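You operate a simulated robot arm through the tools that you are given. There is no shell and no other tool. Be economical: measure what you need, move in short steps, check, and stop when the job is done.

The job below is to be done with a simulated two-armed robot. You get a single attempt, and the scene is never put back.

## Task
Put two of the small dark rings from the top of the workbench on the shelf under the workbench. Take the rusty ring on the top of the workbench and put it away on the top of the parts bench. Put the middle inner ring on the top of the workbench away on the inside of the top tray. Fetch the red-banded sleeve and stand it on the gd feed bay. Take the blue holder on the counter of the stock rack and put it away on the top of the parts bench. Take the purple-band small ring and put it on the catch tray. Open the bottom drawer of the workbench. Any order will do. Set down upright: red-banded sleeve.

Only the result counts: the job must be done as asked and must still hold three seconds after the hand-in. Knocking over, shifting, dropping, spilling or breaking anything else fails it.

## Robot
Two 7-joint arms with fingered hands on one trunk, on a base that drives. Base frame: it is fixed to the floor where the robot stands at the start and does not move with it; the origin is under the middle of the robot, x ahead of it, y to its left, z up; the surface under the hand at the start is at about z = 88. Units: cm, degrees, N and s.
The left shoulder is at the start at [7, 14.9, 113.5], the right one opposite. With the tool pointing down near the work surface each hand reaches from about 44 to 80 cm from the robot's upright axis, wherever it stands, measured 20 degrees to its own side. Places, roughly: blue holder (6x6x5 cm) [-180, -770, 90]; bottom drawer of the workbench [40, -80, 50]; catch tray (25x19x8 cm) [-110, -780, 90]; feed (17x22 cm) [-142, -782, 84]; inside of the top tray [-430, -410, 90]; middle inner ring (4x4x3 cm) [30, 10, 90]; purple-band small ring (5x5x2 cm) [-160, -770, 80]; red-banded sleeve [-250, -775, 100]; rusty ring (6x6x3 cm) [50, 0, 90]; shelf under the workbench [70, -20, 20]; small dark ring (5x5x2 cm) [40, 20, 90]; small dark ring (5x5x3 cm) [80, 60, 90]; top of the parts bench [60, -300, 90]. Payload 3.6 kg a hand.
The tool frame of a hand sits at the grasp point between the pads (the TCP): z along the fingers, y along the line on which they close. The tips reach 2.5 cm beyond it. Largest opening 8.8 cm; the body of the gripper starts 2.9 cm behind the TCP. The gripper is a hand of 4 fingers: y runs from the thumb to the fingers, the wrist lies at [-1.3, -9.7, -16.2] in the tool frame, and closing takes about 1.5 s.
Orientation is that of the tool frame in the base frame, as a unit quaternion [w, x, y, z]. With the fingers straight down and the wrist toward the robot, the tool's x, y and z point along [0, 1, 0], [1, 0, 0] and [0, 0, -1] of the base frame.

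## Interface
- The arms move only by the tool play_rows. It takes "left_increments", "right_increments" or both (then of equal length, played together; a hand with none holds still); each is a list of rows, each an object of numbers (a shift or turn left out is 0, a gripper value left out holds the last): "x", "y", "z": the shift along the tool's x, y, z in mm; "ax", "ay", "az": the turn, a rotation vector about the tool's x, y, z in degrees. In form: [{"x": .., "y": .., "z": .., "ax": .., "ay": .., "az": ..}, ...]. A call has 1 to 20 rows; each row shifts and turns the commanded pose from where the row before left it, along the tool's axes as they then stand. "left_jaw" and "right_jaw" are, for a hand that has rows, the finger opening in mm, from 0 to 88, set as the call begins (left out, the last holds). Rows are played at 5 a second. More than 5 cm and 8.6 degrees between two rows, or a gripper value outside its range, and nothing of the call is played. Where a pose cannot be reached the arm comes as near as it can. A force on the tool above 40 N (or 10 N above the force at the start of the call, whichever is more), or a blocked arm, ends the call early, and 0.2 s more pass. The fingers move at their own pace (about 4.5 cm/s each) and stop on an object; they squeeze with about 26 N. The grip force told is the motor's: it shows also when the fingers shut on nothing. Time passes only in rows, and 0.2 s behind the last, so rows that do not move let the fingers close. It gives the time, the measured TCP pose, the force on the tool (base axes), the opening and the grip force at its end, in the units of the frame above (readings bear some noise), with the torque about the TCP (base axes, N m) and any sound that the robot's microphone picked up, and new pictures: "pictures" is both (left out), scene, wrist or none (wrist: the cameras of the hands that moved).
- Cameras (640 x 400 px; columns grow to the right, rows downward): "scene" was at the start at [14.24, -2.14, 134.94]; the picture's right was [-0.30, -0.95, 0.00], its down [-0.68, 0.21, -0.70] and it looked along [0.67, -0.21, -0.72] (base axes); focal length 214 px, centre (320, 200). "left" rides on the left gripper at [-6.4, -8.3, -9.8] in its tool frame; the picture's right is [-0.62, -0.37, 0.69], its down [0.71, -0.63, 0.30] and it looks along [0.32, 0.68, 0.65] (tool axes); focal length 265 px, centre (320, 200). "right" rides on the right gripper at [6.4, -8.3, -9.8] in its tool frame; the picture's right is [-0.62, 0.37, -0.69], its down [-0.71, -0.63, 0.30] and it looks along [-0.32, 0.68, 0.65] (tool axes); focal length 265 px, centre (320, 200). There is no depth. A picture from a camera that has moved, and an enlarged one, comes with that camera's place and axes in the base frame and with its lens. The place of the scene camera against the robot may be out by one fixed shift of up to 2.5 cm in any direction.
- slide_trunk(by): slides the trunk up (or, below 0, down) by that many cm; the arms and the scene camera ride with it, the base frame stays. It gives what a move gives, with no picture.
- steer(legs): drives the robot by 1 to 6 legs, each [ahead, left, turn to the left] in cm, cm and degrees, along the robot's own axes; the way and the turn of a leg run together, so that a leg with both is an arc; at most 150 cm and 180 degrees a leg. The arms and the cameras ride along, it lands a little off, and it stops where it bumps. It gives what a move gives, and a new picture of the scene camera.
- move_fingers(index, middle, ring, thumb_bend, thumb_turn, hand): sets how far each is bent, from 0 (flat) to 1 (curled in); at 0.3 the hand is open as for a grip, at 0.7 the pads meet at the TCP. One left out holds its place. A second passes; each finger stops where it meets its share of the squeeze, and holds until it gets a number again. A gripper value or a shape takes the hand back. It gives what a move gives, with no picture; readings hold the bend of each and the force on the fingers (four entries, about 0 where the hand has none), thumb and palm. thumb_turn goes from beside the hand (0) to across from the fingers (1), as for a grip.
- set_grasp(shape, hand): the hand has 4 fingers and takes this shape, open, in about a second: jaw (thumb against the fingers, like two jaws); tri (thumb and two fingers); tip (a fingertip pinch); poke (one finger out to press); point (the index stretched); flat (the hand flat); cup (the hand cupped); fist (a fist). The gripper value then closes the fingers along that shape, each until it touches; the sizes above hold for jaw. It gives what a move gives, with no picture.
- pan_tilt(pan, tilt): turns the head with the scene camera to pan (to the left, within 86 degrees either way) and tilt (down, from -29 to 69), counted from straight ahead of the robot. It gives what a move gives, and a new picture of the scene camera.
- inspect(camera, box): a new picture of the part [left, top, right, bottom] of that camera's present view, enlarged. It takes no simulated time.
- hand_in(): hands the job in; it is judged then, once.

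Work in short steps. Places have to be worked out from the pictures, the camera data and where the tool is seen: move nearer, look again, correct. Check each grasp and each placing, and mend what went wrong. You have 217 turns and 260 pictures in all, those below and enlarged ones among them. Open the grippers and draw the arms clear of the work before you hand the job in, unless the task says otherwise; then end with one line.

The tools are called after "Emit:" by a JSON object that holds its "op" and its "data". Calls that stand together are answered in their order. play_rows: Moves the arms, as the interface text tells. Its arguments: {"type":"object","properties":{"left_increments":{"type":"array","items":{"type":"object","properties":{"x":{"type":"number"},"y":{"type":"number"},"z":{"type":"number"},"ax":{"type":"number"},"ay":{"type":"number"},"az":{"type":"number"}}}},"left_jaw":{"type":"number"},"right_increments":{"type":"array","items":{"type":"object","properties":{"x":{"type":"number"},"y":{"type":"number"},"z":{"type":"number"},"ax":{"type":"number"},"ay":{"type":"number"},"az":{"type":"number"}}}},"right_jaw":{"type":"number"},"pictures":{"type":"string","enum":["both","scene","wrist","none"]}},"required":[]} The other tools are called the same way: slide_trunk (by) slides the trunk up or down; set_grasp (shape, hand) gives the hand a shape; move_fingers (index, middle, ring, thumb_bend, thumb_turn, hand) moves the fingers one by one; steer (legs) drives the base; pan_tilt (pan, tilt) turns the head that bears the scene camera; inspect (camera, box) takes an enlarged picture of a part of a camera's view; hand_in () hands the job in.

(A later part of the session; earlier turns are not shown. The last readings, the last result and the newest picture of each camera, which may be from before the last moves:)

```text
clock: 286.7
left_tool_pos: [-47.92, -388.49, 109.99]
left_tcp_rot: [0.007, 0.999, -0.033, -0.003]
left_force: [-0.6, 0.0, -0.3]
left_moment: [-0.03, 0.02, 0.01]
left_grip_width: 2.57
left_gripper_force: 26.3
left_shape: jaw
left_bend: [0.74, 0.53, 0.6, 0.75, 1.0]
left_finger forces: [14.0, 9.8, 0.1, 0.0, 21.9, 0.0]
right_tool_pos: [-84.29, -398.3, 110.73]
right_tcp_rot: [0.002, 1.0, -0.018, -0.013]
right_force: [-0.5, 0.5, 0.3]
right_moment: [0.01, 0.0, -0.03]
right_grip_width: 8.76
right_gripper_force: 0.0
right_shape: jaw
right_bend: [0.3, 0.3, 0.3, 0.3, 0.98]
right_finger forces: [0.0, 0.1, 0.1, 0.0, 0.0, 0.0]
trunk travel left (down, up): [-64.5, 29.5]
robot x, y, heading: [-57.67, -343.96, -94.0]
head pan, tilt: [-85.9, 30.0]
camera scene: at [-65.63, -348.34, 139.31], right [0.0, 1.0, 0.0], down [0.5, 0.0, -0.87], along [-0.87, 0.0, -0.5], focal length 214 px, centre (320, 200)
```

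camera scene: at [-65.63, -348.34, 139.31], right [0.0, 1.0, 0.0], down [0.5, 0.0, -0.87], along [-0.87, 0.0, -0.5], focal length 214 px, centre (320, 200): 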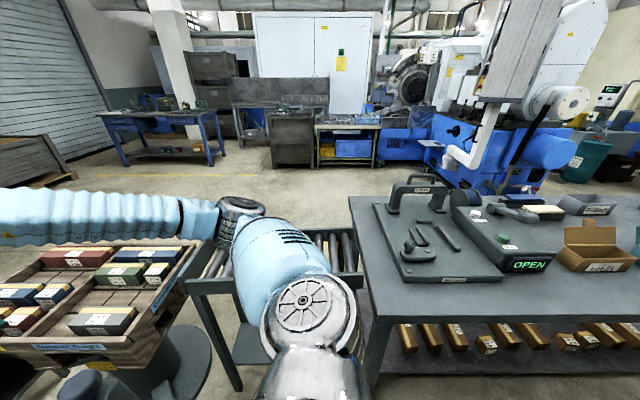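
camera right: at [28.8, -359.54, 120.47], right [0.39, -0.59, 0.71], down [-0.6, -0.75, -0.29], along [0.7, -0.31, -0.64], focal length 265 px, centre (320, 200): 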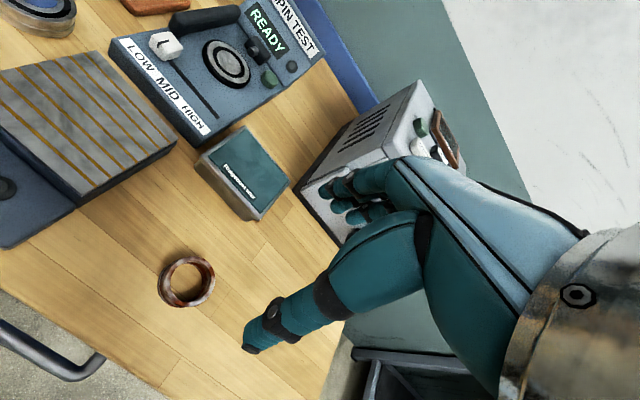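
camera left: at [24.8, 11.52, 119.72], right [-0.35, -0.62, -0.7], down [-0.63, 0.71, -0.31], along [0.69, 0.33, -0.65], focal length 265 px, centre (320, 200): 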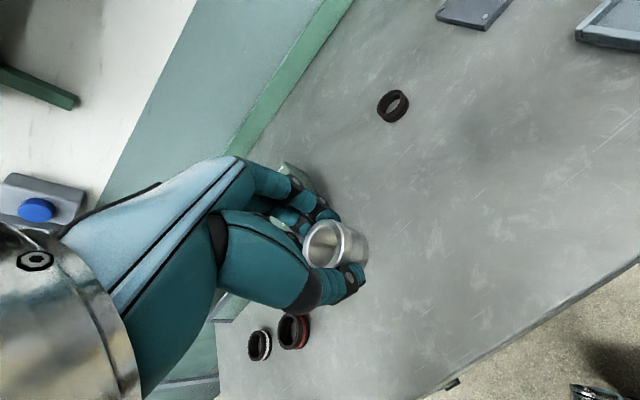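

The pallet, conveyor and table block direct passage, but the aisle (x ≈ -89 to +6) passes the rack down to y ≈ -560. I drive down it.

Emit:
{"op": "steer", "data": {"legs": [[0, 22, 3.8], [110, 0, 0], [115, 0, 0]]}}

Emit:
{"op": "pan_tilt", "data": {"pan": -45, "tilt": 20}}

```text
clock: 318.8
left_tool_pos: [-20.7, -615.46, 109.83]
left_tcp_rot: [0.006, 1.0, 0.011, -0.003]
left_force: [0.2, 0.3, -0.6]
left_moment: [0.02, -0.01, 0.0]
left_grip_width: 2.51
left_gripper_force: 26.4
left_shape: jaw
left_bend: [0.74, 0.53, 0.6, 0.75, 1.0]
left_finger forces: [13.4, 10.6, 0.1, 0.0, 22.0, 0.0]
right_tool_pos: [-56.12, -628.42, 110.78]
right_tcp_rot: [0.001, 1.0, 0.026, -0.013]
right_force: [-0.1, 0.2, 0.1]
right_moment: [0.02, -0.01, -0.01]
right_grip_width: 8.77
right_gripper_force: 0.1
right_shape: jaw
right_bend: [0.3, 0.3, 0.3, 0.3, 0.98]
right_finger forces: [0.0, 0.1, 0.1, 0.0, 0.1, 0.1]
trunk travel left (down, up): [-64.5, 29.5]
robot x, y, heading: [-34.42, -571.64, -88.6]
head pan, tilt: [-85.9, 30.0]
camera scene: at [-41.82, -577.16, 139.3], right [-0.09, 1.0, 0.0], down [0.5, 0.04, -0.87], along [-0.86, -0.08, -0.5], focal length 214 px, centre (320, 200)
```

scene: 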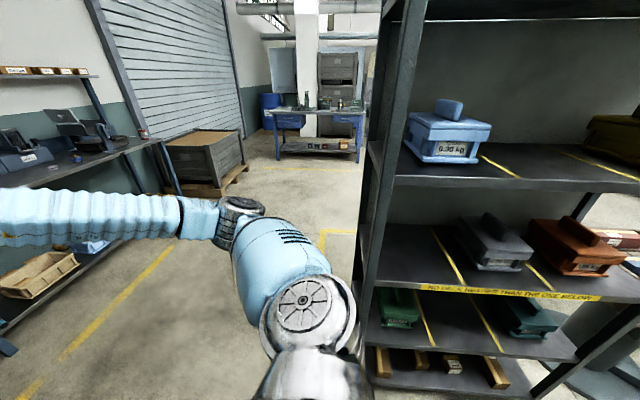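

```text
clock: 319.8
left_tool_pos: [-20.61, -615.4, 109.88]
left_tcp_rot: [0.007, 1.0, 0.011, -0.003]
left_force: [0.7, 0.3, -1.2]
left_moment: [0.01, 0.03, -0.01]
left_grip_width: 2.53
left_gripper_force: 26.3
left_shape: jaw
left_bend: [0.74, 0.53, 0.6, 0.75, 1.0]
left_finger forces: [13.4, 10.7, 0.2, 0.1, 22.0, 0.0]
right_tool_pos: [-56.17, -628.35, 110.84]
right_tcp_rot: [0.002, 1.0, 0.026, -0.014]
right_force: [1.0, 0.1, 0.3]
right_moment: [0.01, 0.02, 0.0]
right_grip_width: 8.77
right_gripper_force: 0.1
right_shape: jaw
right_bend: [0.3, 0.3, 0.3, 0.3, 0.98]
right_finger forces: [0.0, 0.0, 0.1, 0.0, 0.1, 0.0]
trunk travel left (down, up): [-64.5, 29.5]
robot x, y, heading: [-34.17, -571.2, -89.2]
head pan, tilt: [-45.0, 20.0]
camera scene: at [-39.32, -582.99, 140.9], right [-0.72, 0.7, 0.0], down [0.24, 0.25, -0.94], along [-0.65, -0.67, -0.34], focal length 214 px, centre (320, 200)
```

scene: 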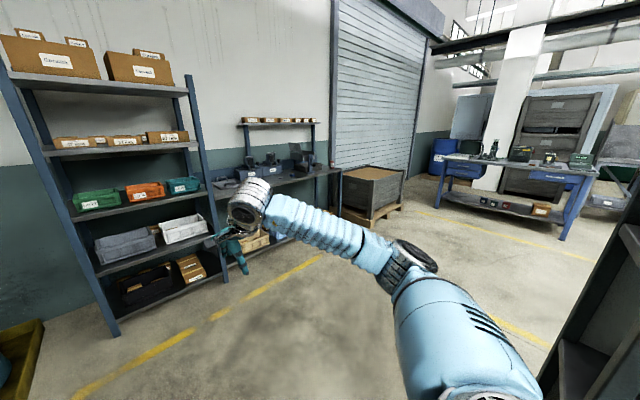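

The counter lies between the posts ahead. I move clear of the rack, then strafe along the counter, keeping the inner ring in the left hand.

Emit:
{"op": "steer", "data": {"legs": [[60, 0, -1], [0, -105, 0]]}}

Emit:
{"op": "pan_tilt", "data": {"pan": -5, "tilt": 32}}

```text
clock: 341.2
left_tool_pos: [-127.37, -674.57, 109.84]
left_tcp_rot: [0.006, 1.0, -0.008, -0.003]
left_force: [0.2, 0.8, -0.4]
left_moment: [0.03, -0.02, 0.04]
left_grip_width: 2.56
left_gripper_force: 25.7
left_shape: jaw
left_bend: [0.74, 0.53, 0.6, 0.75, 1.0]
left_finger forces: [13.5, 10.9, 0.3, 0.0, 22.0, 0.0]
right_tool_pos: [-163.29, -686.01, 110.76]
right_tcp_rot: [0.001, 1.0, 0.007, -0.015]
right_force: [0.0, 0.1, 0.0]
right_moment: [-0.03, 0.0, 0.0]
right_grip_width: 8.73
right_gripper_force: 0.2
right_shape: jaw
right_bend: [0.3, 0.3, 0.3, 0.3, 0.98]
right_finger forces: [0.0, 0.0, 0.0, 0.0, 0.0, 0.0]
trunk travel left (down, up): [-64.5, 29.5]
robot x, y, heading: [-139.36, -630.28, -91.1]
head pan, tilt: [-45.0, 20.0]
camera scene: at [-144.75, -641.32, 140.9], right [-0.69, 0.72, 0.0], down [0.25, 0.24, -0.94], along [-0.68, -0.65, -0.34], focal length 214 px, centre (320, 200)
```

scene: 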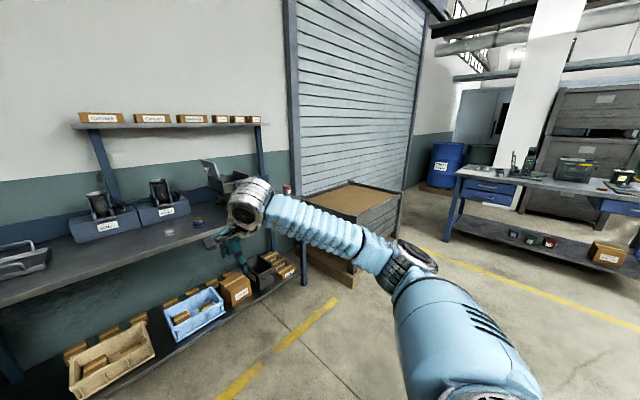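

```text
clock: 342.3
left_tool_pos: [-127.41, -674.44, 109.87]
left_tcp_rot: [0.006, 1.0, -0.008, -0.002]
left_force: [0.8, 0.4, -0.1]
left_moment: [-0.01, 0.02, 0.0]
left_grip_width: 2.54
left_gripper_force: 25.9
left_shape: jaw
left_bend: [0.74, 0.53, 0.6, 0.75, 1.0]
left_finger forces: [13.6, 10.8, 0.2, 0.0, 21.9, 0.1]
right_tool_pos: [-163.39, -685.94, 110.77]
right_tcp_rot: [0.001, 1.0, 0.007, -0.013]
right_force: [0.6, 0.0, 0.4]
right_moment: [0.0, 0.01, 0.01]
right_grip_width: 8.76
right_gripper_force: 0.1
right_shape: jaw
right_bend: [0.3, 0.3, 0.3, 0.3, 0.98]
right_finger forces: [0.0, 0.0, 0.0, 0.0, 0.1, 0.0]
trunk travel left (down, up): [-64.5, 29.5]
robot x, y, heading: [-139.28, -629.86, -91.4]
head pan, tilt: [-5.0, 32.0]
camera scene: at [-139.04, -643.77, 138.99], right [-0.99, 0.11, 0.0], down [0.06, 0.53, -0.85], along [-0.09, -0.84, -0.53], focal length 214 px, centre (320, 200)
```

scene: 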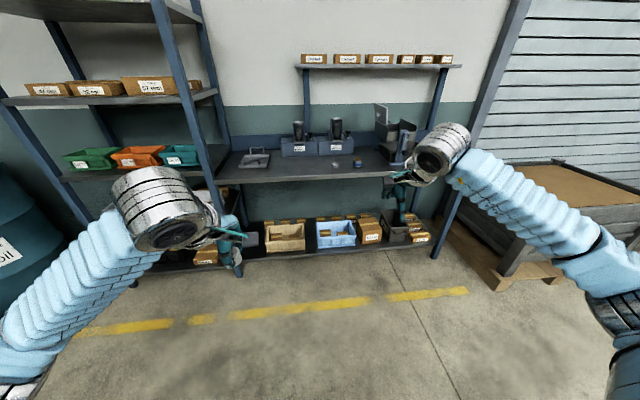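

Let me zoom on the counter.

Emit:
{"op": "inspect", "data": {"camera": "scene", "box": [210, 85, 450, 235]}}

```text
2.67 times, centred on (330, 160) of scene
camera zoom: at [-139.04, -643.77, 138.99], right [-0.99, 0.11, 0.0], down [0.06, 0.53, -0.85], along [-0.09, -0.84, -0.53], focal length 572 px, centre (293, 307)
```

zoom: 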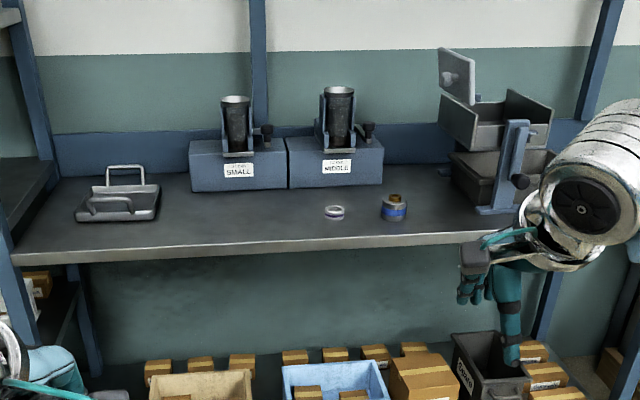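

I see the catch tray (left), "SMALL" and "MIDDLE" units, the small ring and the blue holder. I come closer and inspect the units and the area to the right for the sleeve.

Emit:
{"op": "steer", "data": {"legs": [[45, 0, 1.3]]}}

Emit:
{"op": "inspect", "data": {"camera": "scene", "box": [240, 60, 440, 185]}}

Emit:
{"op": "pan_tilt", "data": {"pan": -50, "tilt": 25}}

```text
clock: 348.6
left_tool_pos: [-126.66, -719.63, 109.92]
left_tcp_rot: [0.006, 1.0, 0.006, -0.002]
left_force: [-0.4, 0.6, -1.0]
left_moment: [-0.04, 0.0, 0.0]
left_grip_width: 2.52
left_gripper_force: 26.8
left_shape: jaw
left_bend: [0.74, 0.53, 0.6, 0.75, 1.0]
left_finger forces: [13.4, 10.9, 0.4, 0.0, 22.0, 0.0]
right_tool_pos: [-162.32, -732.26, 110.81]
right_tcp_rot: [0.002, 1.0, 0.02, -0.012]
right_force: [-0.4, -0.4, 0.4]
right_moment: [0.02, -0.04, -0.01]
right_grip_width: 8.76
right_gripper_force: 0.0
right_shape: jaw
right_bend: [0.3, 0.3, 0.3, 0.3, 0.98]
right_finger forces: [0.0, 0.0, 0.0, 0.0, 0.0, 0.0]
trunk travel left (down, up): [-64.5, 29.5]
robot x, y, heading: [-139.84, -675.73, -89.8]
head pan, tilt: [-5.0, 32.0]
camera scene: at [-139.12, -689.5, 139.0], right [-1.0, 0.08, 0.0], down [0.04, 0.53, -0.85], along [-0.07, -0.85, -0.53], focal length 214 px, centre (320, 200)
```

scene: 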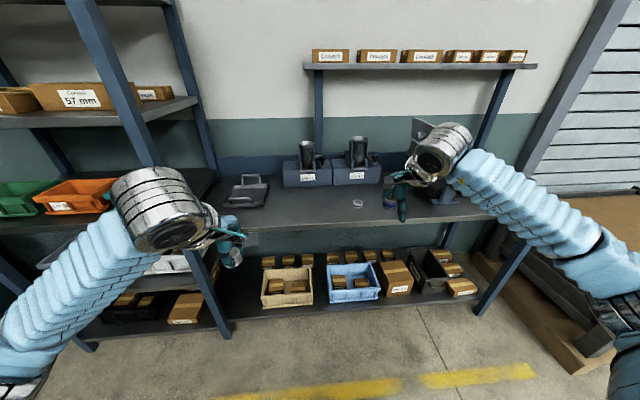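

```text
3.20 times, centred on (340, 122) of scene
camera zoom: at [-139.12, -689.5, 139.0], right [-1.0, 0.08, 0.0], down [0.04, 0.53, -0.85], along [-0.07, -0.85, -0.53], focal length 686 px, centre (256, 448)
```

zoom: 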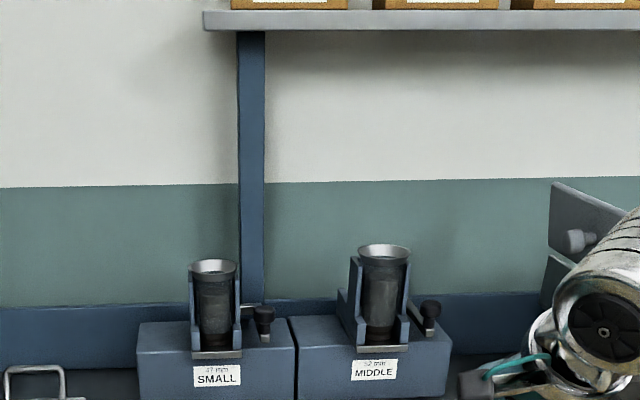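

```text
clock: 349.8
left_tool_pos: [-126.56, -719.85, 110.0]
left_tcp_rot: [0.006, 1.0, 0.005, -0.002]
left_force: [0.5, -0.5, -1.0]
left_moment: [0.0, -0.03, 0.02]
left_grip_width: 2.54
left_gripper_force: 25.9
left_shape: jaw
left_bend: [0.74, 0.53, 0.6, 0.75, 1.0]
left_finger forces: [13.4, 10.8, 0.4, 0.1, 22.0, 0.0]
right_tool_pos: [-162.28, -732.18, 110.74]
right_tcp_rot: [0.002, 1.0, 0.02, -0.012]
right_force: [0.0, 0.1, 0.3]
right_moment: [-0.01, -0.02, 0.02]
right_grip_width: 8.78
right_gripper_force: 0.2
right_shape: jaw
right_bend: [0.3, 0.3, 0.3, 0.3, 0.98]
right_finger forces: [0.0, 0.0, 0.1, 0.1, 0.1, 0.0]
trunk travel left (down, up): [-64.5, 29.5]
robot x, y, heading: [-139.88, -675.62, -89.8]
head pan, tilt: [-50.0, 25.0]
camera scene: at [-145.34, -686.6, 140.1], right [-0.65, 0.76, 0.0], down [0.32, 0.27, -0.91], along [-0.69, -0.59, -0.42], focal length 214 px, centre (320, 200)
```

scene: 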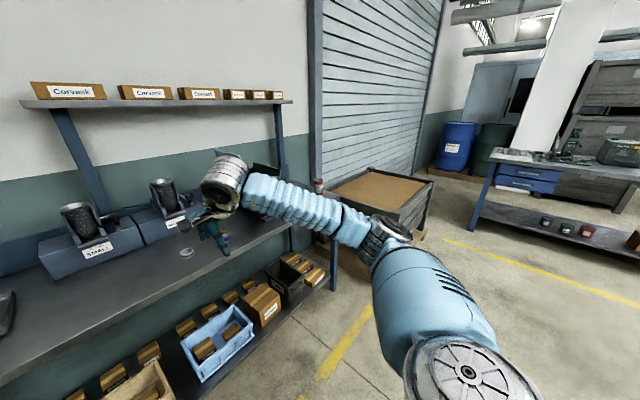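

A small object with a red band stands near (318,186). I zoom on it and on the SMALL unit.

Emit:
{"op": "inspect", "data": {"camera": "scene", "box": [240, 130, 400, 230]}}

Emit:
{"op": "inspect", "data": {"camera": "scene", "box": [20, 160, 260, 310]}}

```text
4.00 times, centred on (320, 180) of scene
camera zoom: at [-145.34, -686.6, 140.1], right [-0.65, 0.76, 0.0], down [0.32, 0.27, -0.91], along [-0.69, -0.59, -0.42], focal length 858 px, centre (320, 280)
```

zoom: 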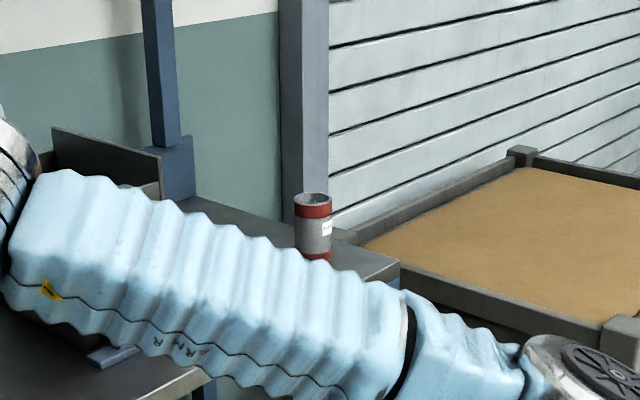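

```text
2.67 times, centred on (140, 235) of scene
camera zoom: at [-145.34, -686.6, 140.1], right [-0.65, 0.76, 0.0], down [0.32, 0.27, -0.91], along [-0.69, -0.59, -0.42], focal length 572 px, centre (800, 107)
```

zoom: 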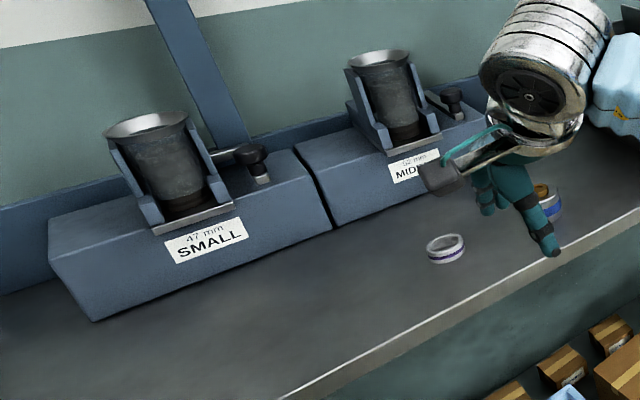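

The sleeve stands at the counter's right end. First the purple-band ring, near [-163, -771]: I drive up 30 cm and look with the right wrist.

Emit:
{"op": "steer", "data": {"legs": [[27, 0, 0]]}}

Emit:
{"op": "play_rows", "data": {"right_increments": [{"y": 20, "z": 30}, {}], "pictures": "wrist"}}

```text
clock: 353.7
left_tool_pos: [-126.29, -746.08, 109.85]
left_tcp_rot: [0.006, 1.0, 0.005, -0.002]
left_force: [0.0, -0.9, -0.6]
left_moment: [0.0, 0.01, -0.01]
left_grip_width: 2.55
left_gripper_force: 26.3
left_shape: jaw
left_bend: [0.74, 0.53, 0.6, 0.75, 1.0]
left_finger forces: [13.3, 10.9, 0.4, 0.0, 22.0, 0.0]
right_tool_pos: [-162.06, -758.52, 110.92]
right_tcp_rot: [0.002, 1.0, 0.021, -0.013]
right_force: [-0.5, -0.2, -0.1]
right_moment: [0.01, 0.01, 0.01]
right_grip_width: 8.77
right_gripper_force: 0.1
right_shape: jaw
right_bend: [0.3, 0.3, 0.3, 0.3, 0.98]
right_finger forces: [0.0, 0.0, 0.1, 0.0, 0.0, 0.0]
trunk travel left (down, up): [-64.5, 29.5]
robot x, y, heading: [-139.57, -702.7, -89.8]
head pan, tilt: [-50.0, 25.0]
camera scene: at [-145.17, -712.98, 140.11], right [-0.65, 0.76, 0.0], down [0.32, 0.27, -0.91], along [-0.69, -0.59, -0.42], focal length 214 px, centre (320, 200)
```

scene: 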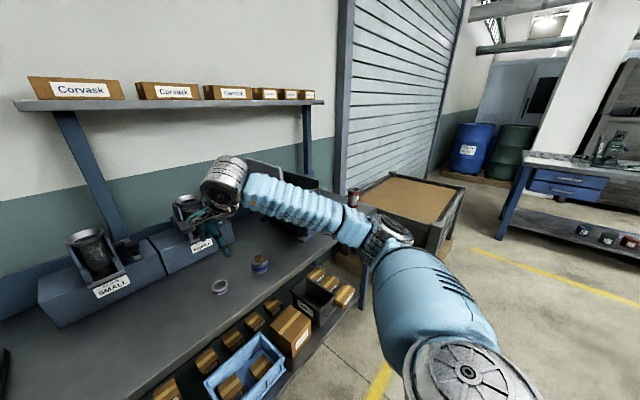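

```text
clock: 354.3
left_tool_pos: [-126.39, -746.03, 109.93]
left_tcp_rot: [0.007, 1.0, 0.005, -0.001]
left_force: [-0.4, -0.1, -1.0]
left_moment: [0.0, -0.01, 0.0]
left_grip_width: 2.53
left_gripper_force: 26.1
left_shape: jaw
left_bend: [0.74, 0.53, 0.6, 0.75, 1.0]
left_finger forces: [13.6, 10.7, 0.4, 0.1, 22.0, 0.0]
right_tool_pos: [-162.05, -760.59, 107.96]
right_tcp_rot: [0.003, 1.0, 0.021, -0.012]
right_force: [0.1, 0.9, 0.7]
right_moment: [0.01, 0.0, 0.0]
right_grip_width: 8.76
right_gripper_force: 0.1
right_shape: jaw
right_bend: [0.3, 0.3, 0.3, 0.3, 0.98]
right_finger forces: [0.1, 0.0, 0.1, 0.1, 0.1, 0.0]
trunk travel left (down, up): [-64.5, 29.5]
robot x, y, heading: [-139.61, -702.25, -89.6]
head pan, tilt: [-50.0, 25.0]
camera right: at [-155.95, -751.82, 117.53], right [-0.59, -0.39, 0.71], down [-0.75, 0.6, -0.29], along [-0.31, -0.7, -0.64], focal length 265 px, centre (320, 200)
```

right: 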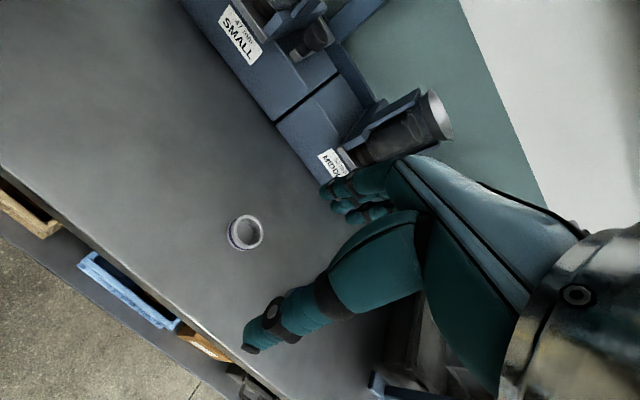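

Ring near [-164.9, -771.3]. I move above it to z=92 and look again.

Emit:
{"op": "play_rows", "data": {"right_increments": [{"x": -17, "y": 35}, {"x": -17, "y": 35}, {"y": 36, "z": 30}, {"z": 45}, {"z": 45}, {"z": 38}, {}, {}], "pictures": "wrist"}}

```text
clock: 356.1
left_tool_pos: [-126.41, -746.1, 109.91]
left_tcp_rot: [0.006, 1.0, 0.005, -0.001]
left_force: [0.6, -1.0, -0.5]
left_moment: [0.0, -0.04, -0.03]
left_grip_width: 2.54
left_gripper_force: 26.0
left_shape: jaw
left_bend: [0.74, 0.53, 0.6, 0.75, 1.0]
left_finger forces: [13.5, 10.8, 0.4, 0.0, 22.0, 0.0]
right_tool_pos: [-165.35, -771.59, 92.09]
right_tcp_rot: [0.001, 1.0, 0.022, -0.013]
right_force: [0.0, 0.1, 0.8]
right_moment: [0.0, -0.02, 0.04]
right_grip_width: 8.76
right_gripper_force: 0.0
right_shape: jaw
right_bend: [0.3, 0.3, 0.3, 0.3, 0.98]
right_finger forces: [0.0, 0.0, 0.1, 0.1, 0.0, 0.1]
trunk travel left (down, up): [-64.5, 29.5]
robot x, y, heading: [-139.72, -702.16, -90.0]
head pan, tilt: [-50.0, 25.0]
camera right: at [-159.23, -762.86, 101.77], right [-0.59, -0.39, 0.71], down [-0.75, 0.6, -0.29], along [-0.31, -0.7, -0.64], focal length 265 px, centre (320, 200)
```

right: 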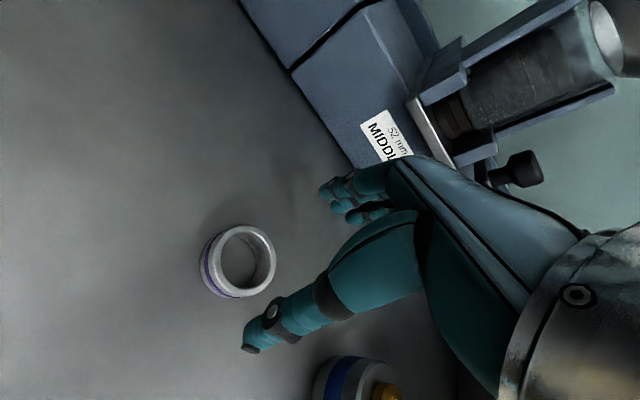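

Small correction, then descend in small steps near the counter.

Emit:
{"op": "play_rows", "data": {"right_increments": [{"x": 6, "y": -8, "z": 15}, {"z": 15}, {"z": 10}, {"z": 4}, {"z": 3}, {"z": 2}, {}], "pictures": "none"}}

Emit:
{"op": "play_rows", "data": {"right_increments": [{}, {}, {}, {}, {}, {}, {}, {}], "right_jaw": 20, "pictures": "wrist"}}

```text
clock: 357.7
left_tool_pos: [-126.42, -745.97, 109.95]
left_tcp_rot: [0.007, 1.0, 0.005, -0.002]
left_force: [0.3, -0.6, -1.5]
left_moment: [0.02, 0.0, -0.01]
left_grip_width: 2.51
left_gripper_force: 25.5
left_shape: jaw
left_bend: [0.74, 0.53, 0.6, 0.75, 1.0]
left_finger forces: [13.5, 10.8, 0.4, 0.0, 22.0, 0.0]
right_tool_pos: [-164.95, -770.51, 87.24]
right_tcp_rot: [0.0, 1.0, 0.021, -0.014]
right_force: [0.6, 0.8, -0.5]
right_moment: [0.02, 0.02, -0.03]
right_grip_width: 8.77
right_gripper_force: 0.0
right_shape: jaw
right_bend: [0.3, 0.3, 0.3, 0.3, 0.98]
right_finger forces: [0.0, 0.0, 0.1, 0.0, 0.1, 0.0]
trunk travel left (down, up): [-64.5, 29.5]
robot x, y, heading: [-139.73, -702.74, -89.6]
head pan, tilt: [-50.0, 25.0]
```

```text
clock: 359.5
left_tool_pos: [-126.43, -746.11, 109.84]
left_tcp_rot: [0.006, 1.0, 0.005, -0.002]
left_force: [0.1, 0.3, -0.2]
left_moment: [0.01, -0.01, -0.01]
left_grip_width: 2.54
left_gripper_force: 25.9
left_shape: jaw
left_bend: [0.74, 0.53, 0.6, 0.75, 1.0]
left_finger forces: [13.4, 10.8, 0.3, 0.0, 22.0, 0.0]
right_tool_pos: [-164.89, -770.46, 87.26]
right_tcp_rot: [0.001, 1.0, 0.021, -0.013]
right_force: [-0.1, 0.4, 0.3]
right_moment: [-0.02, 0.0, -0.01]
right_grip_width: 3.92
right_gripper_force: 25.7
right_shape: jaw
right_bend: [0.74, 0.48, 0.51, 0.72, 1.0]
right_finger forces: [14.7, 7.3, 0.0, 0.1, 22.3, 0.0]
trunk travel left (down, up): [-64.5, 29.5]
robot x, y, heading: [-140.06, -702.39, -89.6]
head pan, tilt: [-50.0, 25.0]
camera right: at [-158.82, -761.8, 96.87], right [-0.59, -0.39, 0.71], down [-0.75, 0.6, -0.29], along [-0.31, -0.7, -0.64], focal length 265 px, centre (320, 200)
```

right: 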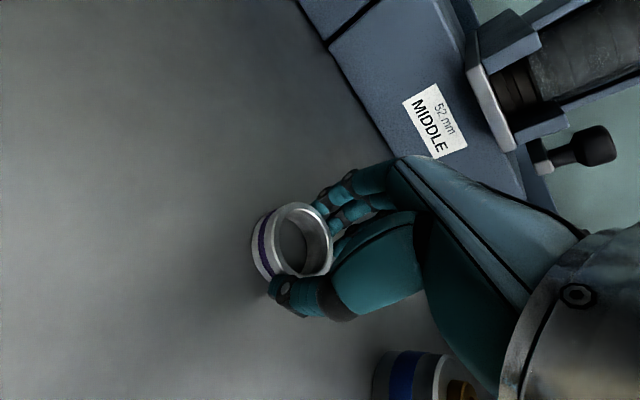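

Gripped. Lift, strafe left to the catch tray and look at it.

Emit:
{"op": "play_rows", "data": {"right_increments": [{"z": -30}, {"z": -45}, {"z": -45}, {"z": -45}, {"z": -45}, {"z": -30, "y": -30}, {}], "pictures": "none"}}

Emit:
{"op": "steer", "data": {"legs": [[0, 42, 0]]}}

Emit:
{"op": "play_rows", "data": {"right_increments": [{"x": 40}, {"x": 40}, {}], "pictures": "both"}}

```text
clock: 361.1
left_tool_pos: [-126.29, -746.07, 109.93]
left_tcp_rot: [0.004, 1.0, 0.007, -0.003]
left_force: [-0.3, -0.5, -0.2]
left_moment: [0.02, -0.01, 0.01]
left_grip_width: 2.53
left_gripper_force: 25.8
left_shape: jaw
left_bend: [0.74, 0.53, 0.6, 0.75, 1.0]
left_finger forces: [13.5, 10.8, 0.5, 0.0, 22.0, 0.0]
right_tool_pos: [-164.32, -767.91, 111.29]
right_tcp_rot: [0.002, 1.0, 0.022, -0.013]
right_force: [-0.3, 0.4, -1.5]
right_moment: [0.02, 0.02, -0.03]
right_grip_width: 3.91
right_gripper_force: 26.0
right_shape: jaw
right_bend: [0.74, 0.48, 0.51, 0.72, 1.0]
right_finger forces: [14.7, 7.4, 0.0, 0.0, 22.1, 0.0]
trunk travel left (down, up): [-64.5, 29.5]
robot x, y, heading: [-139.88, -702.22, -89.8]
head pan, tilt: [-50.0, 25.0]
```

```text
clock: 367.0
left_tool_pos: [-84.0, -745.57, 109.98]
left_tcp_rot: [0.006, 1.0, 0.009, -0.001]
left_force: [-0.4, -0.6, -0.6]
left_moment: [0.01, -0.03, -0.01]
left_grip_width: 2.53
left_gripper_force: 25.7
left_shape: jaw
left_bend: [0.74, 0.53, 0.6, 0.75, 1.0]
left_finger forces: [13.4, 10.9, 0.5, 0.1, 22.0, 0.0]
right_tool_pos: [-121.84, -767.56, 111.32]
right_tcp_rot: [0.001, 1.0, 0.023, -0.014]
right_force: [0.0, -0.1, -0.8]
right_moment: [0.02, -0.02, -0.04]
right_grip_width: 3.88
right_gripper_force: 26.3
right_shape: jaw
right_bend: [0.74, 0.48, 0.51, 0.72, 1.0]
right_finger forces: [14.8, 7.1, 0.1, 0.0, 22.1, 0.0]
trunk travel left (down, up): [-64.5, 29.5]
robot x, y, heading: [-96.93, -702.21, -89.1]
head pan, tilt: [-50.0, 25.0]
camera scene: at [-102.82, -712.74, 140.09], right [-0.65, 0.76, 0.0], down [0.32, 0.28, -0.91], along [-0.69, -0.59, -0.42], focal length 214 px, centre (320, 200)
```

scene: 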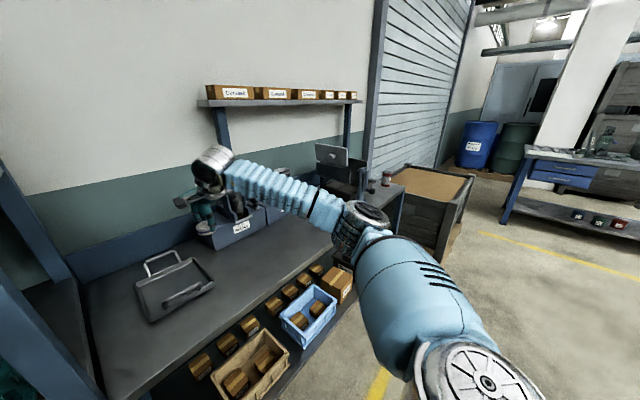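

```text
clock: 367.8
left_tool_pos: [-84.1, -745.66, 109.83]
left_tcp_rot: [0.006, 1.0, 0.008, -0.002]
left_force: [0.9, 0.0, -0.8]
left_moment: [0.02, 0.02, 0.04]
left_grip_width: 2.52
left_gripper_force: 26.3
left_shape: jaw
left_bend: [0.74, 0.53, 0.6, 0.75, 1.0]
left_finger forces: [13.4, 10.9, 0.5, 0.0, 22.0, 0.0]
right_tool_pos: [-113.75, -767.46, 111.05]
right_tcp_rot: [0.001, 1.0, 0.024, -0.013]
right_force: [0.5, -0.1, -1.5]
right_moment: [-0.02, -0.01, 0.0]
right_grip_width: 3.87
right_gripper_force: 26.1
right_shape: jaw
right_bend: [0.74, 0.48, 0.51, 0.72, 1.0]
right_finger forces: [14.6, 7.2, 0.0, 0.0, 22.1, 0.1]
trunk travel left (down, up): [-64.5, 29.5]
robot x, y, heading: [-97.07, -702.01, -89.3]
head pan, tilt: [-50.0, 25.0]
camera scene: at [-102.86, -712.71, 140.09], right [-0.65, 0.76, 0.0], down [0.32, 0.28, -0.91], along [-0.69, -0.59, -0.42], focal length 214 px, centre (320, 200)
camera right: at [-107.71, -758.68, 120.74], right [-0.58, -0.39, 0.71], down [-0.75, 0.6, -0.29], along [-0.31, -0.7, -0.64], focal length 265 px, centre (320, 200)
```

scene: 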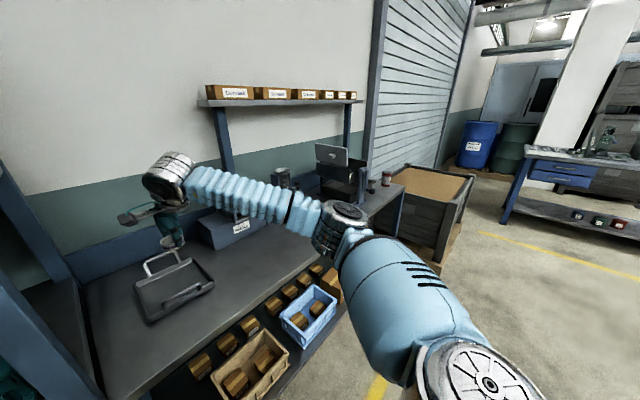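
right: 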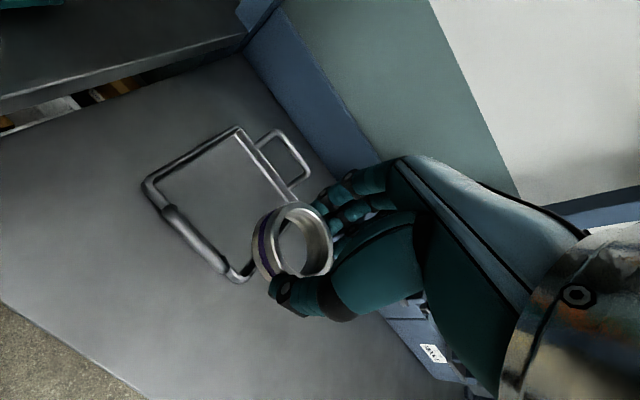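

Tray centre about [-112.3, -782], inside free. I inch forward 4 cm, then move over it and lower.

Emit:
{"op": "steer", "data": {"legs": [[4, 0, 0]]}}

Emit:
{"op": "play_rows", "data": {"right_increments": [{"x": 10, "y": 32}, {"y": 32}, {"y": 32}, {"z": 40}, {"z": 40}, {"z": 40}, {"z": 30}, {}, {}], "pictures": "wrist"}}

```text
clock: 369.0
left_tool_pos: [-83.64, -749.62, 109.88]
left_tcp_rot: [0.005, 1.0, 0.008, -0.003]
left_force: [0.8, 0.5, -1.7]
left_moment: [0.03, 0.0, 0.05]
left_grip_width: 2.52
left_gripper_force: 26.5
left_shape: jaw
left_bend: [0.74, 0.53, 0.6, 0.75, 1.0]
left_finger forces: [13.3, 10.8, 0.6, 0.0, 21.9, 0.1]
right_tool_pos: [-113.46, -771.59, 110.97]
right_tcp_rot: [0.001, 1.0, 0.024, -0.015]
right_force: [0.1, -1.0, -0.9]
right_moment: [0.0, -0.05, 0.01]
right_grip_width: 3.91
right_gripper_force: 26.2
right_shape: jaw
right_bend: [0.74, 0.48, 0.51, 0.72, 1.0]
right_finger forces: [14.7, 7.4, 0.1, 0.0, 22.1, 0.0]
trunk travel left (down, up): [-64.5, 29.5]
robot x, y, heading: [-97.32, -706.07, -89.3]
head pan, tilt: [-50.0, 25.0]
camera scene: at [-102.51, -717.19, 140.1], right [-0.65, 0.76, 0.0], down [0.32, 0.28, -0.91], along [-0.69, -0.59, -0.42], focal length 214 px, centre (320, 200)
```

scene: 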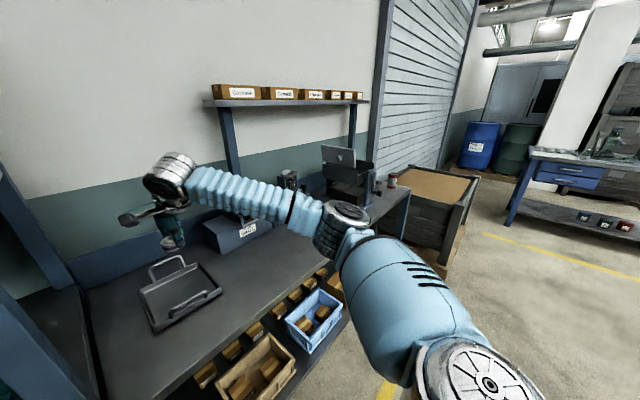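

```text
clock: 371.0
left_tool_pos: [-83.74, -749.61, 110.02]
left_tcp_rot: [0.007, 1.0, 0.008, -0.003]
left_force: [-0.1, -0.4, -0.4]
left_moment: [-0.03, 0.05, 0.0]
left_grip_width: 2.54
left_gripper_force: 26.1
left_shape: jaw
left_bend: [0.74, 0.53, 0.6, 0.75, 1.0]
left_finger forces: [13.3, 10.7, 0.6, 0.0, 22.1, 0.0]
right_tool_pos: [-112.54, -780.9, 96.21]
right_tcp_rot: [0.002, 1.0, 0.023, -0.015]
right_force: [-0.6, -0.4, -0.9]
right_moment: [-0.04, 0.04, 0.01]
right_grip_width: 3.86
right_gripper_force: 25.6
right_shape: jaw
right_bend: [0.74, 0.48, 0.51, 0.72, 1.0]
right_finger forces: [14.7, 7.3, 0.1, 0.0, 22.0, 0.1]
trunk travel left (down, up): [-64.5, 29.5]
robot x, y, heading: [-97.11, -706.49, -89.5]
head pan, tilt: [-50.0, 25.0]
camera right: at [-106.38, -772.2, 105.7], right [-0.58, -0.39, 0.71], down [-0.75, 0.59, -0.29], along [-0.31, -0.7, -0.64], focal length 265 px, centre (320, 200)
```

right: 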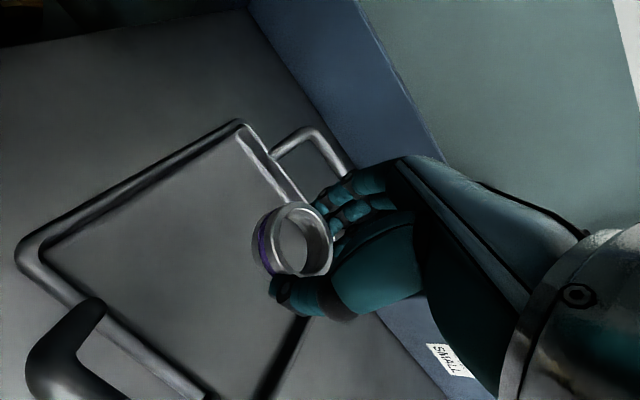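

The ring is over the tray floor with room all round. Lower to contact.

Emit:
{"op": "play_rows", "data": {"right_increments": [{"z": 30}, {"z": 25}, {"z": 10}, {"z": 4}, {"z": 3}, {"z": 3}, {"z": 3}, {"z": 3}, {"z": 3}, {"z": 3}], "pictures": "none"}}

```text
clock: 373.2
left_tool_pos: [-83.75, -749.29, 109.85]
left_tcp_rot: [0.006, 1.0, 0.008, -0.002]
left_force: [-0.2, 0.8, -0.6]
left_moment: [0.0, -0.02, 0.01]
left_grip_width: 2.5
left_gripper_force: 25.7
left_shape: jaw
left_bend: [0.74, 0.53, 0.6, 0.75, 1.0]
left_finger forces: [13.3, 10.7, 0.5, 0.0, 22.2, 0.1]
right_tool_pos: [-112.68, -781.17, 87.68]
right_tcp_rot: [0.006, 1.0, 0.023, -0.012]
right_force: [-0.8, -1.4, 10.4]
right_moment: [-0.07, 0.02, -0.01]
right_grip_width: 3.92
right_gripper_force: 25.8
right_shape: jaw
right_bend: [0.74, 0.48, 0.51, 0.72, 1.0]
right_finger forces: [16.0, 8.5, 0.1, 0.0, 23.3, 0.0]
trunk travel left (down, up): [-64.5, 29.5]
robot x, y, heading: [-97.02, -706.53, -89.2]
head pan, tilt: [-50.0, 25.0]
```

Contact at z ≈ 87.7. Ease up slightly, release and lift.

Emit:
{"op": "play_rows", "data": {"right_increments": [{"z": -2}, {}, {}, {}, {}, {}], "right_jaw": 88, "pictures": "none"}}

Emit:
{"op": "play_rows", "data": {"right_increments": [{"z": -20}, {"z": -45}, {"z": -45}, {"z": -45}, {"z": -45}, {"z": -20, "y": -40}, {"y": -45}, {}], "pictures": "wrist"}}

```text
clock: 374.6
left_tool_pos: [-83.84, -749.52, 109.95]
left_tcp_rot: [0.006, 1.0, 0.009, -0.002]
left_force: [-0.3, 0.5, -1.2]
left_moment: [0.05, -0.01, -0.04]
left_grip_width: 2.54
left_gripper_force: 26.0
left_shape: jaw
left_bend: [0.74, 0.53, 0.6, 0.75, 1.0]
left_finger forces: [13.2, 10.7, 0.6, 0.1, 22.0, 0.0]
right_tool_pos: [-112.77, -781.05, 87.61]
right_tcp_rot: [0.002, 1.0, 0.023, -0.013]
right_force: [0.3, -0.4, 0.2]
right_moment: [0.01, -0.04, -0.01]
right_grip_width: 8.75
right_gripper_force: 0.1
right_shape: jaw
right_bend: [0.3, 0.3, 0.3, 0.3, 0.98]
right_finger forces: [0.0, 0.0, 0.0, 0.0, 0.0, 0.0]
trunk travel left (down, up): [-64.5, 29.5]
robot x, y, heading: [-97.12, -706.49, -89.2]
head pan, tilt: [-50.0, 25.0]
```

```text
clock: 376.4
left_tool_pos: [-83.46, -749.71, 109.76]
left_tcp_rot: [0.005, 1.0, 0.009, -0.002]
left_force: [0.8, -0.1, -0.2]
left_moment: [0.04, -0.01, 0.01]
left_grip_width: 2.55
left_gripper_force: 25.2
left_shape: jaw
left_bend: [0.74, 0.53, 0.6, 0.75, 1.0]
left_finger forces: [13.3, 10.7, 0.5, 0.0, 22.0, 0.1]
right_tool_pos: [-112.46, -772.68, 109.59]
right_tcp_rot: [0.001, 1.0, 0.023, -0.014]
right_force: [0.0, -0.3, -0.2]
right_moment: [0.02, 0.06, 0.05]
right_grip_width: 8.78
right_gripper_force: 0.1
right_shape: jaw
right_bend: [0.3, 0.3, 0.3, 0.3, 0.98]
right_finger forces: [0.0, 0.1, 0.0, 0.0, 0.0, 0.0]
trunk travel left (down, up): [-64.5, 29.5]
robot x, y, heading: [-96.99, -705.99, -89.3]
head pan, tilt: [-50.0, 25.0]
camera right: at [-106.34, -763.85, 119.25], right [-0.58, -0.4, 0.71], down [-0.75, 0.6, -0.28], along [-0.31, -0.7, -0.64], focal length 265 px, centre (320, 200)
```

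right: 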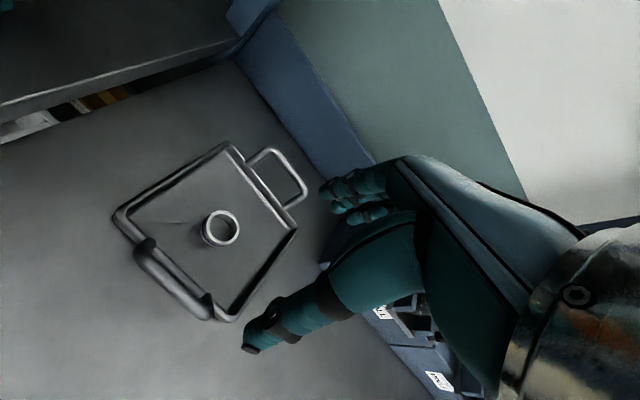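

The ring lies in the catch tray. Now the sleeve: retract the right hand, back off a bit and strafe right to x ≈ -222.

Emit:
{"op": "play_rows", "data": {"right_increments": [{"y": -45}, {"y": -45}, {"y": -45}, {"x": -40}, {"x": -40}, {}], "pictures": "none"}}

Emit:
{"op": "steer", "data": {"legs": [[-12, 0, 0], [0, -125, -0.7]]}}

Emit:
{"op": "pan_tilt", "data": {"pan": -15, "tilt": 38}}

```text
clock: 377.8
left_tool_pos: [-83.57, -749.57, 109.76]
left_tcp_rot: [0.006, 1.0, 0.009, -0.003]
left_force: [0.5, -1.0, -0.4]
left_moment: [-0.03, 0.0, 0.01]
left_grip_width: 2.52
left_gripper_force: 26.4
left_shape: jaw
left_bend: [0.74, 0.53, 0.6, 0.75, 1.0]
left_finger forces: [13.1, 10.7, 0.5, 0.0, 22.1, 0.0]
right_tool_pos: [-121.43, -759.31, 110.01]
right_tcp_rot: [0.002, 1.0, 0.023, -0.014]
right_force: [0.2, -0.9, 0.2]
right_moment: [0.01, -0.02, -0.03]
right_grip_width: 8.75
right_gripper_force: 0.1
right_shape: jaw
right_bend: [0.3, 0.3, 0.3, 0.3, 0.98]
right_finger forces: [0.1, 0.1, 0.1, 0.0, 0.0, 0.1]
trunk travel left (down, up): [-64.5, 29.5]
robot x, y, heading: [-97.48, -706.4, -89.5]
head pan, tilt: [-50.0, 25.0]
```

```text
clock: 395.7
left_tool_pos: [-208.11, -741.37, 109.97]
left_tcp_rot: [0.006, 1.0, 0.026, -0.002]
left_force: [0.4, 0.2, -1.3]
left_moment: [-0.02, -0.01, 0.02]
left_grip_width: 2.52
left_gripper_force: 26.2
left_shape: jaw
left_bend: [0.74, 0.53, 0.62, 0.75, 1.0]
left_finger forces: [12.4, 9.1, 2.6, 0.0, 21.1, 0.1]
right_tool_pos: [-245.42, -752.25, 109.93]
right_tcp_rot: [0.001, 0.999, 0.041, -0.013]
right_force: [-0.2, -0.2, 0.3]
right_moment: [-0.05, 0.03, 0.01]
right_grip_width: 8.76
right_gripper_force: 0.1
right_shape: jaw
right_bend: [0.3, 0.3, 0.3, 0.3, 0.98]
right_finger forces: [0.0, 0.0, 0.0, 0.0, 0.1, 0.1]
trunk travel left (down, up): [-64.5, 29.5]
robot x, y, heading: [-222.96, -698.49, -87.4]
head pan, tilt: [-50.0, 25.0]
camera scene: at [-228.06, -709.51, 140.09], right [-0.68, 0.74, 0.0], down [0.31, 0.29, -0.91], along [-0.67, -0.61, -0.42], focal length 214 px, centre (320, 200)
```

scene: 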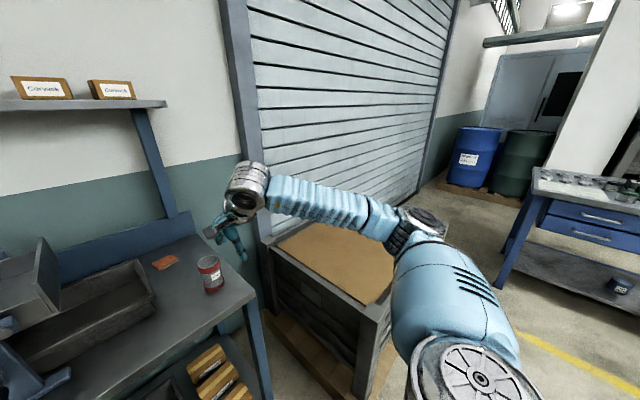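

```text
clock: 396.7
left_tool_pos: [-208.01, -741.18, 109.85]
left_tcp_rot: [0.006, 1.0, 0.026, -0.001]
left_force: [-0.1, -0.9, -0.4]
left_moment: [-0.01, 0.04, 0.03]
left_grip_width: 2.52
left_gripper_force: 25.7
left_shape: jaw
left_bend: [0.74, 0.53, 0.62, 0.75, 1.0]
left_finger forces: [12.4, 9.1, 2.5, 0.0, 21.1, 0.1]
right_tool_pos: [-245.35, -752.34, 110.03]
right_tcp_rot: [0.001, 0.999, 0.041, -0.013]
right_force: [-0.3, 0.0, 0.1]
right_moment: [-0.02, 0.0, 0.0]
right_grip_width: 8.78
right_gripper_force: 0.0
right_shape: jaw
right_bend: [0.3, 0.3, 0.3, 0.3, 0.98]
right_finger forces: [0.0, 0.1, 0.0, 0.0, 0.0, 0.1]
trunk travel left (down, up): [-64.5, 29.5]
robot x, y, heading: [-222.53, -698.6, -87.5]
head pan, tilt: [-15.0, 38.0]
camera scene: at [-223.12, -711.64, 138.07], right [-0.98, 0.21, 0.0], down [0.13, 0.6, -0.79], along [-0.17, -0.77, -0.62], focal length 214 px, centre (320, 200)
```

scene: 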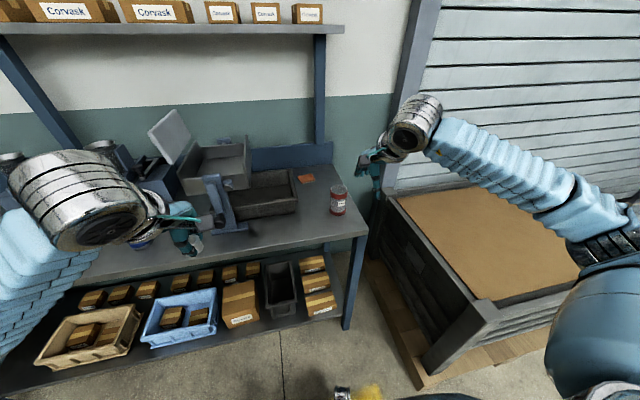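

The sleeve is at about [-242.5, -769], top near z=95. I move the right hand closer at height and look.

Emit:
{"op": "play_rows", "data": {"right_increments": [{"y": 35, "x": 5}, {"y": 35, "x": 5}, {"y": 30}, {}], "pictures": "wrist"}}

```text
clock: 397.7
left_tool_pos: [-208.02, -741.2, 109.93]
left_tcp_rot: [0.006, 1.0, 0.027, -0.002]
left_force: [0.1, 0.1, -0.2]
left_moment: [0.03, 0.01, 0.0]
left_grip_width: 2.52
left_gripper_force: 25.9
left_shape: jaw
left_bend: [0.74, 0.53, 0.62, 0.75, 1.0]
left_finger forces: [12.4, 9.1, 2.5, 0.1, 21.0, 0.0]
right_tool_pos: [-243.71, -762.13, 110.11]
right_tcp_rot: [0.002, 0.999, 0.041, -0.013]
right_force: [0.7, -0.1, -0.3]
right_moment: [0.0, -0.02, 0.0]
right_grip_width: 8.74
right_gripper_force: 0.1
right_shape: jaw
right_bend: [0.3, 0.3, 0.3, 0.3, 0.98]
right_finger forces: [0.0, 0.0, 0.0, 0.0, 0.0, 0.1]
trunk travel left (down, up): [-64.5, 29.5]
robot x, y, heading: [-223.22, -698.36, -87.4]
head pan, tilt: [-15.0, 38.0]
camera right: at [-237.93, -753.16, 119.76], right [-0.57, -0.41, 0.71], down [-0.77, 0.57, -0.29], along [-0.28, -0.71, -0.64], focal length 265 px, centre (320, 200)
```

right: 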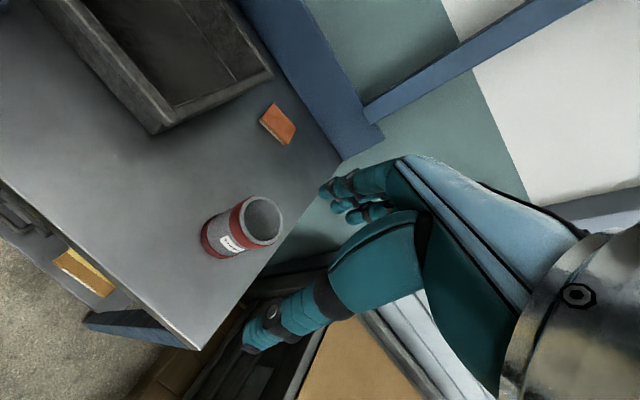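

Sleeve axis at [-244.6, -770.4], top about 95.3. I align above it at z≈100 and check.

Emit:
{"op": "play_rows", "data": {"right_increments": [{"y": 41, "x": -8}, {"y": 41, "x": -8}, {"z": 40}, {"z": 40}, {"z": 15}, {}, {}], "pictures": "wrist"}}

```text
clock: 399.3
left_tool_pos: [-208.08, -741.3, 109.8]
left_tcp_rot: [0.006, 1.0, 0.026, 0.0]
left_force: [-0.5, -0.1, -1.2]
left_moment: [0.01, 0.01, -0.01]
left_grip_width: 2.51
left_gripper_force: 25.7
left_shape: jaw
left_bend: [0.74, 0.53, 0.62, 0.75, 1.0]
left_finger forces: [12.4, 9.1, 2.5, 0.0, 21.1, 0.1]
right_tool_pos: [-244.51, -770.64, 100.48]
right_tcp_rot: [0.001, 0.999, 0.042, -0.013]
right_force: [-0.3, -0.2, -0.1]
right_moment: [-0.01, 0.01, 0.03]
right_grip_width: 8.79
right_gripper_force: 0.1
right_shape: jaw
right_bend: [0.3, 0.3, 0.3, 0.3, 0.98]
right_finger forces: [0.0, 0.0, 0.0, 0.0, 0.0, 0.0]
trunk travel left (down, up): [-64.5, 29.5]
robot x, y, heading: [-222.99, -698.65, -87.5]
head pan, tilt: [-15.0, 38.0]
camera right: at [-238.91, -761.63, 110.22], right [-0.57, -0.42, 0.71], down [-0.77, 0.57, -0.29], along [-0.28, -0.71, -0.64], focal length 265 px, centre (320, 200)
```

right: 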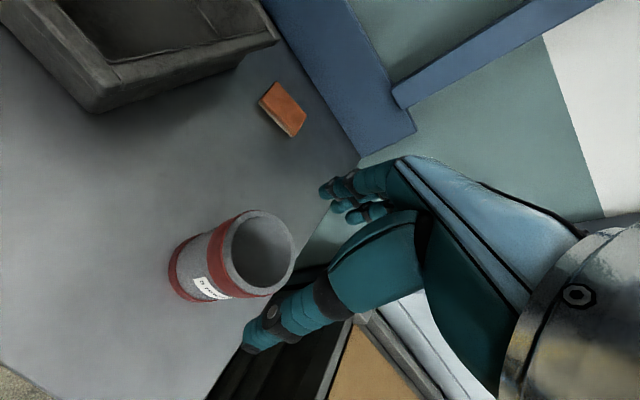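

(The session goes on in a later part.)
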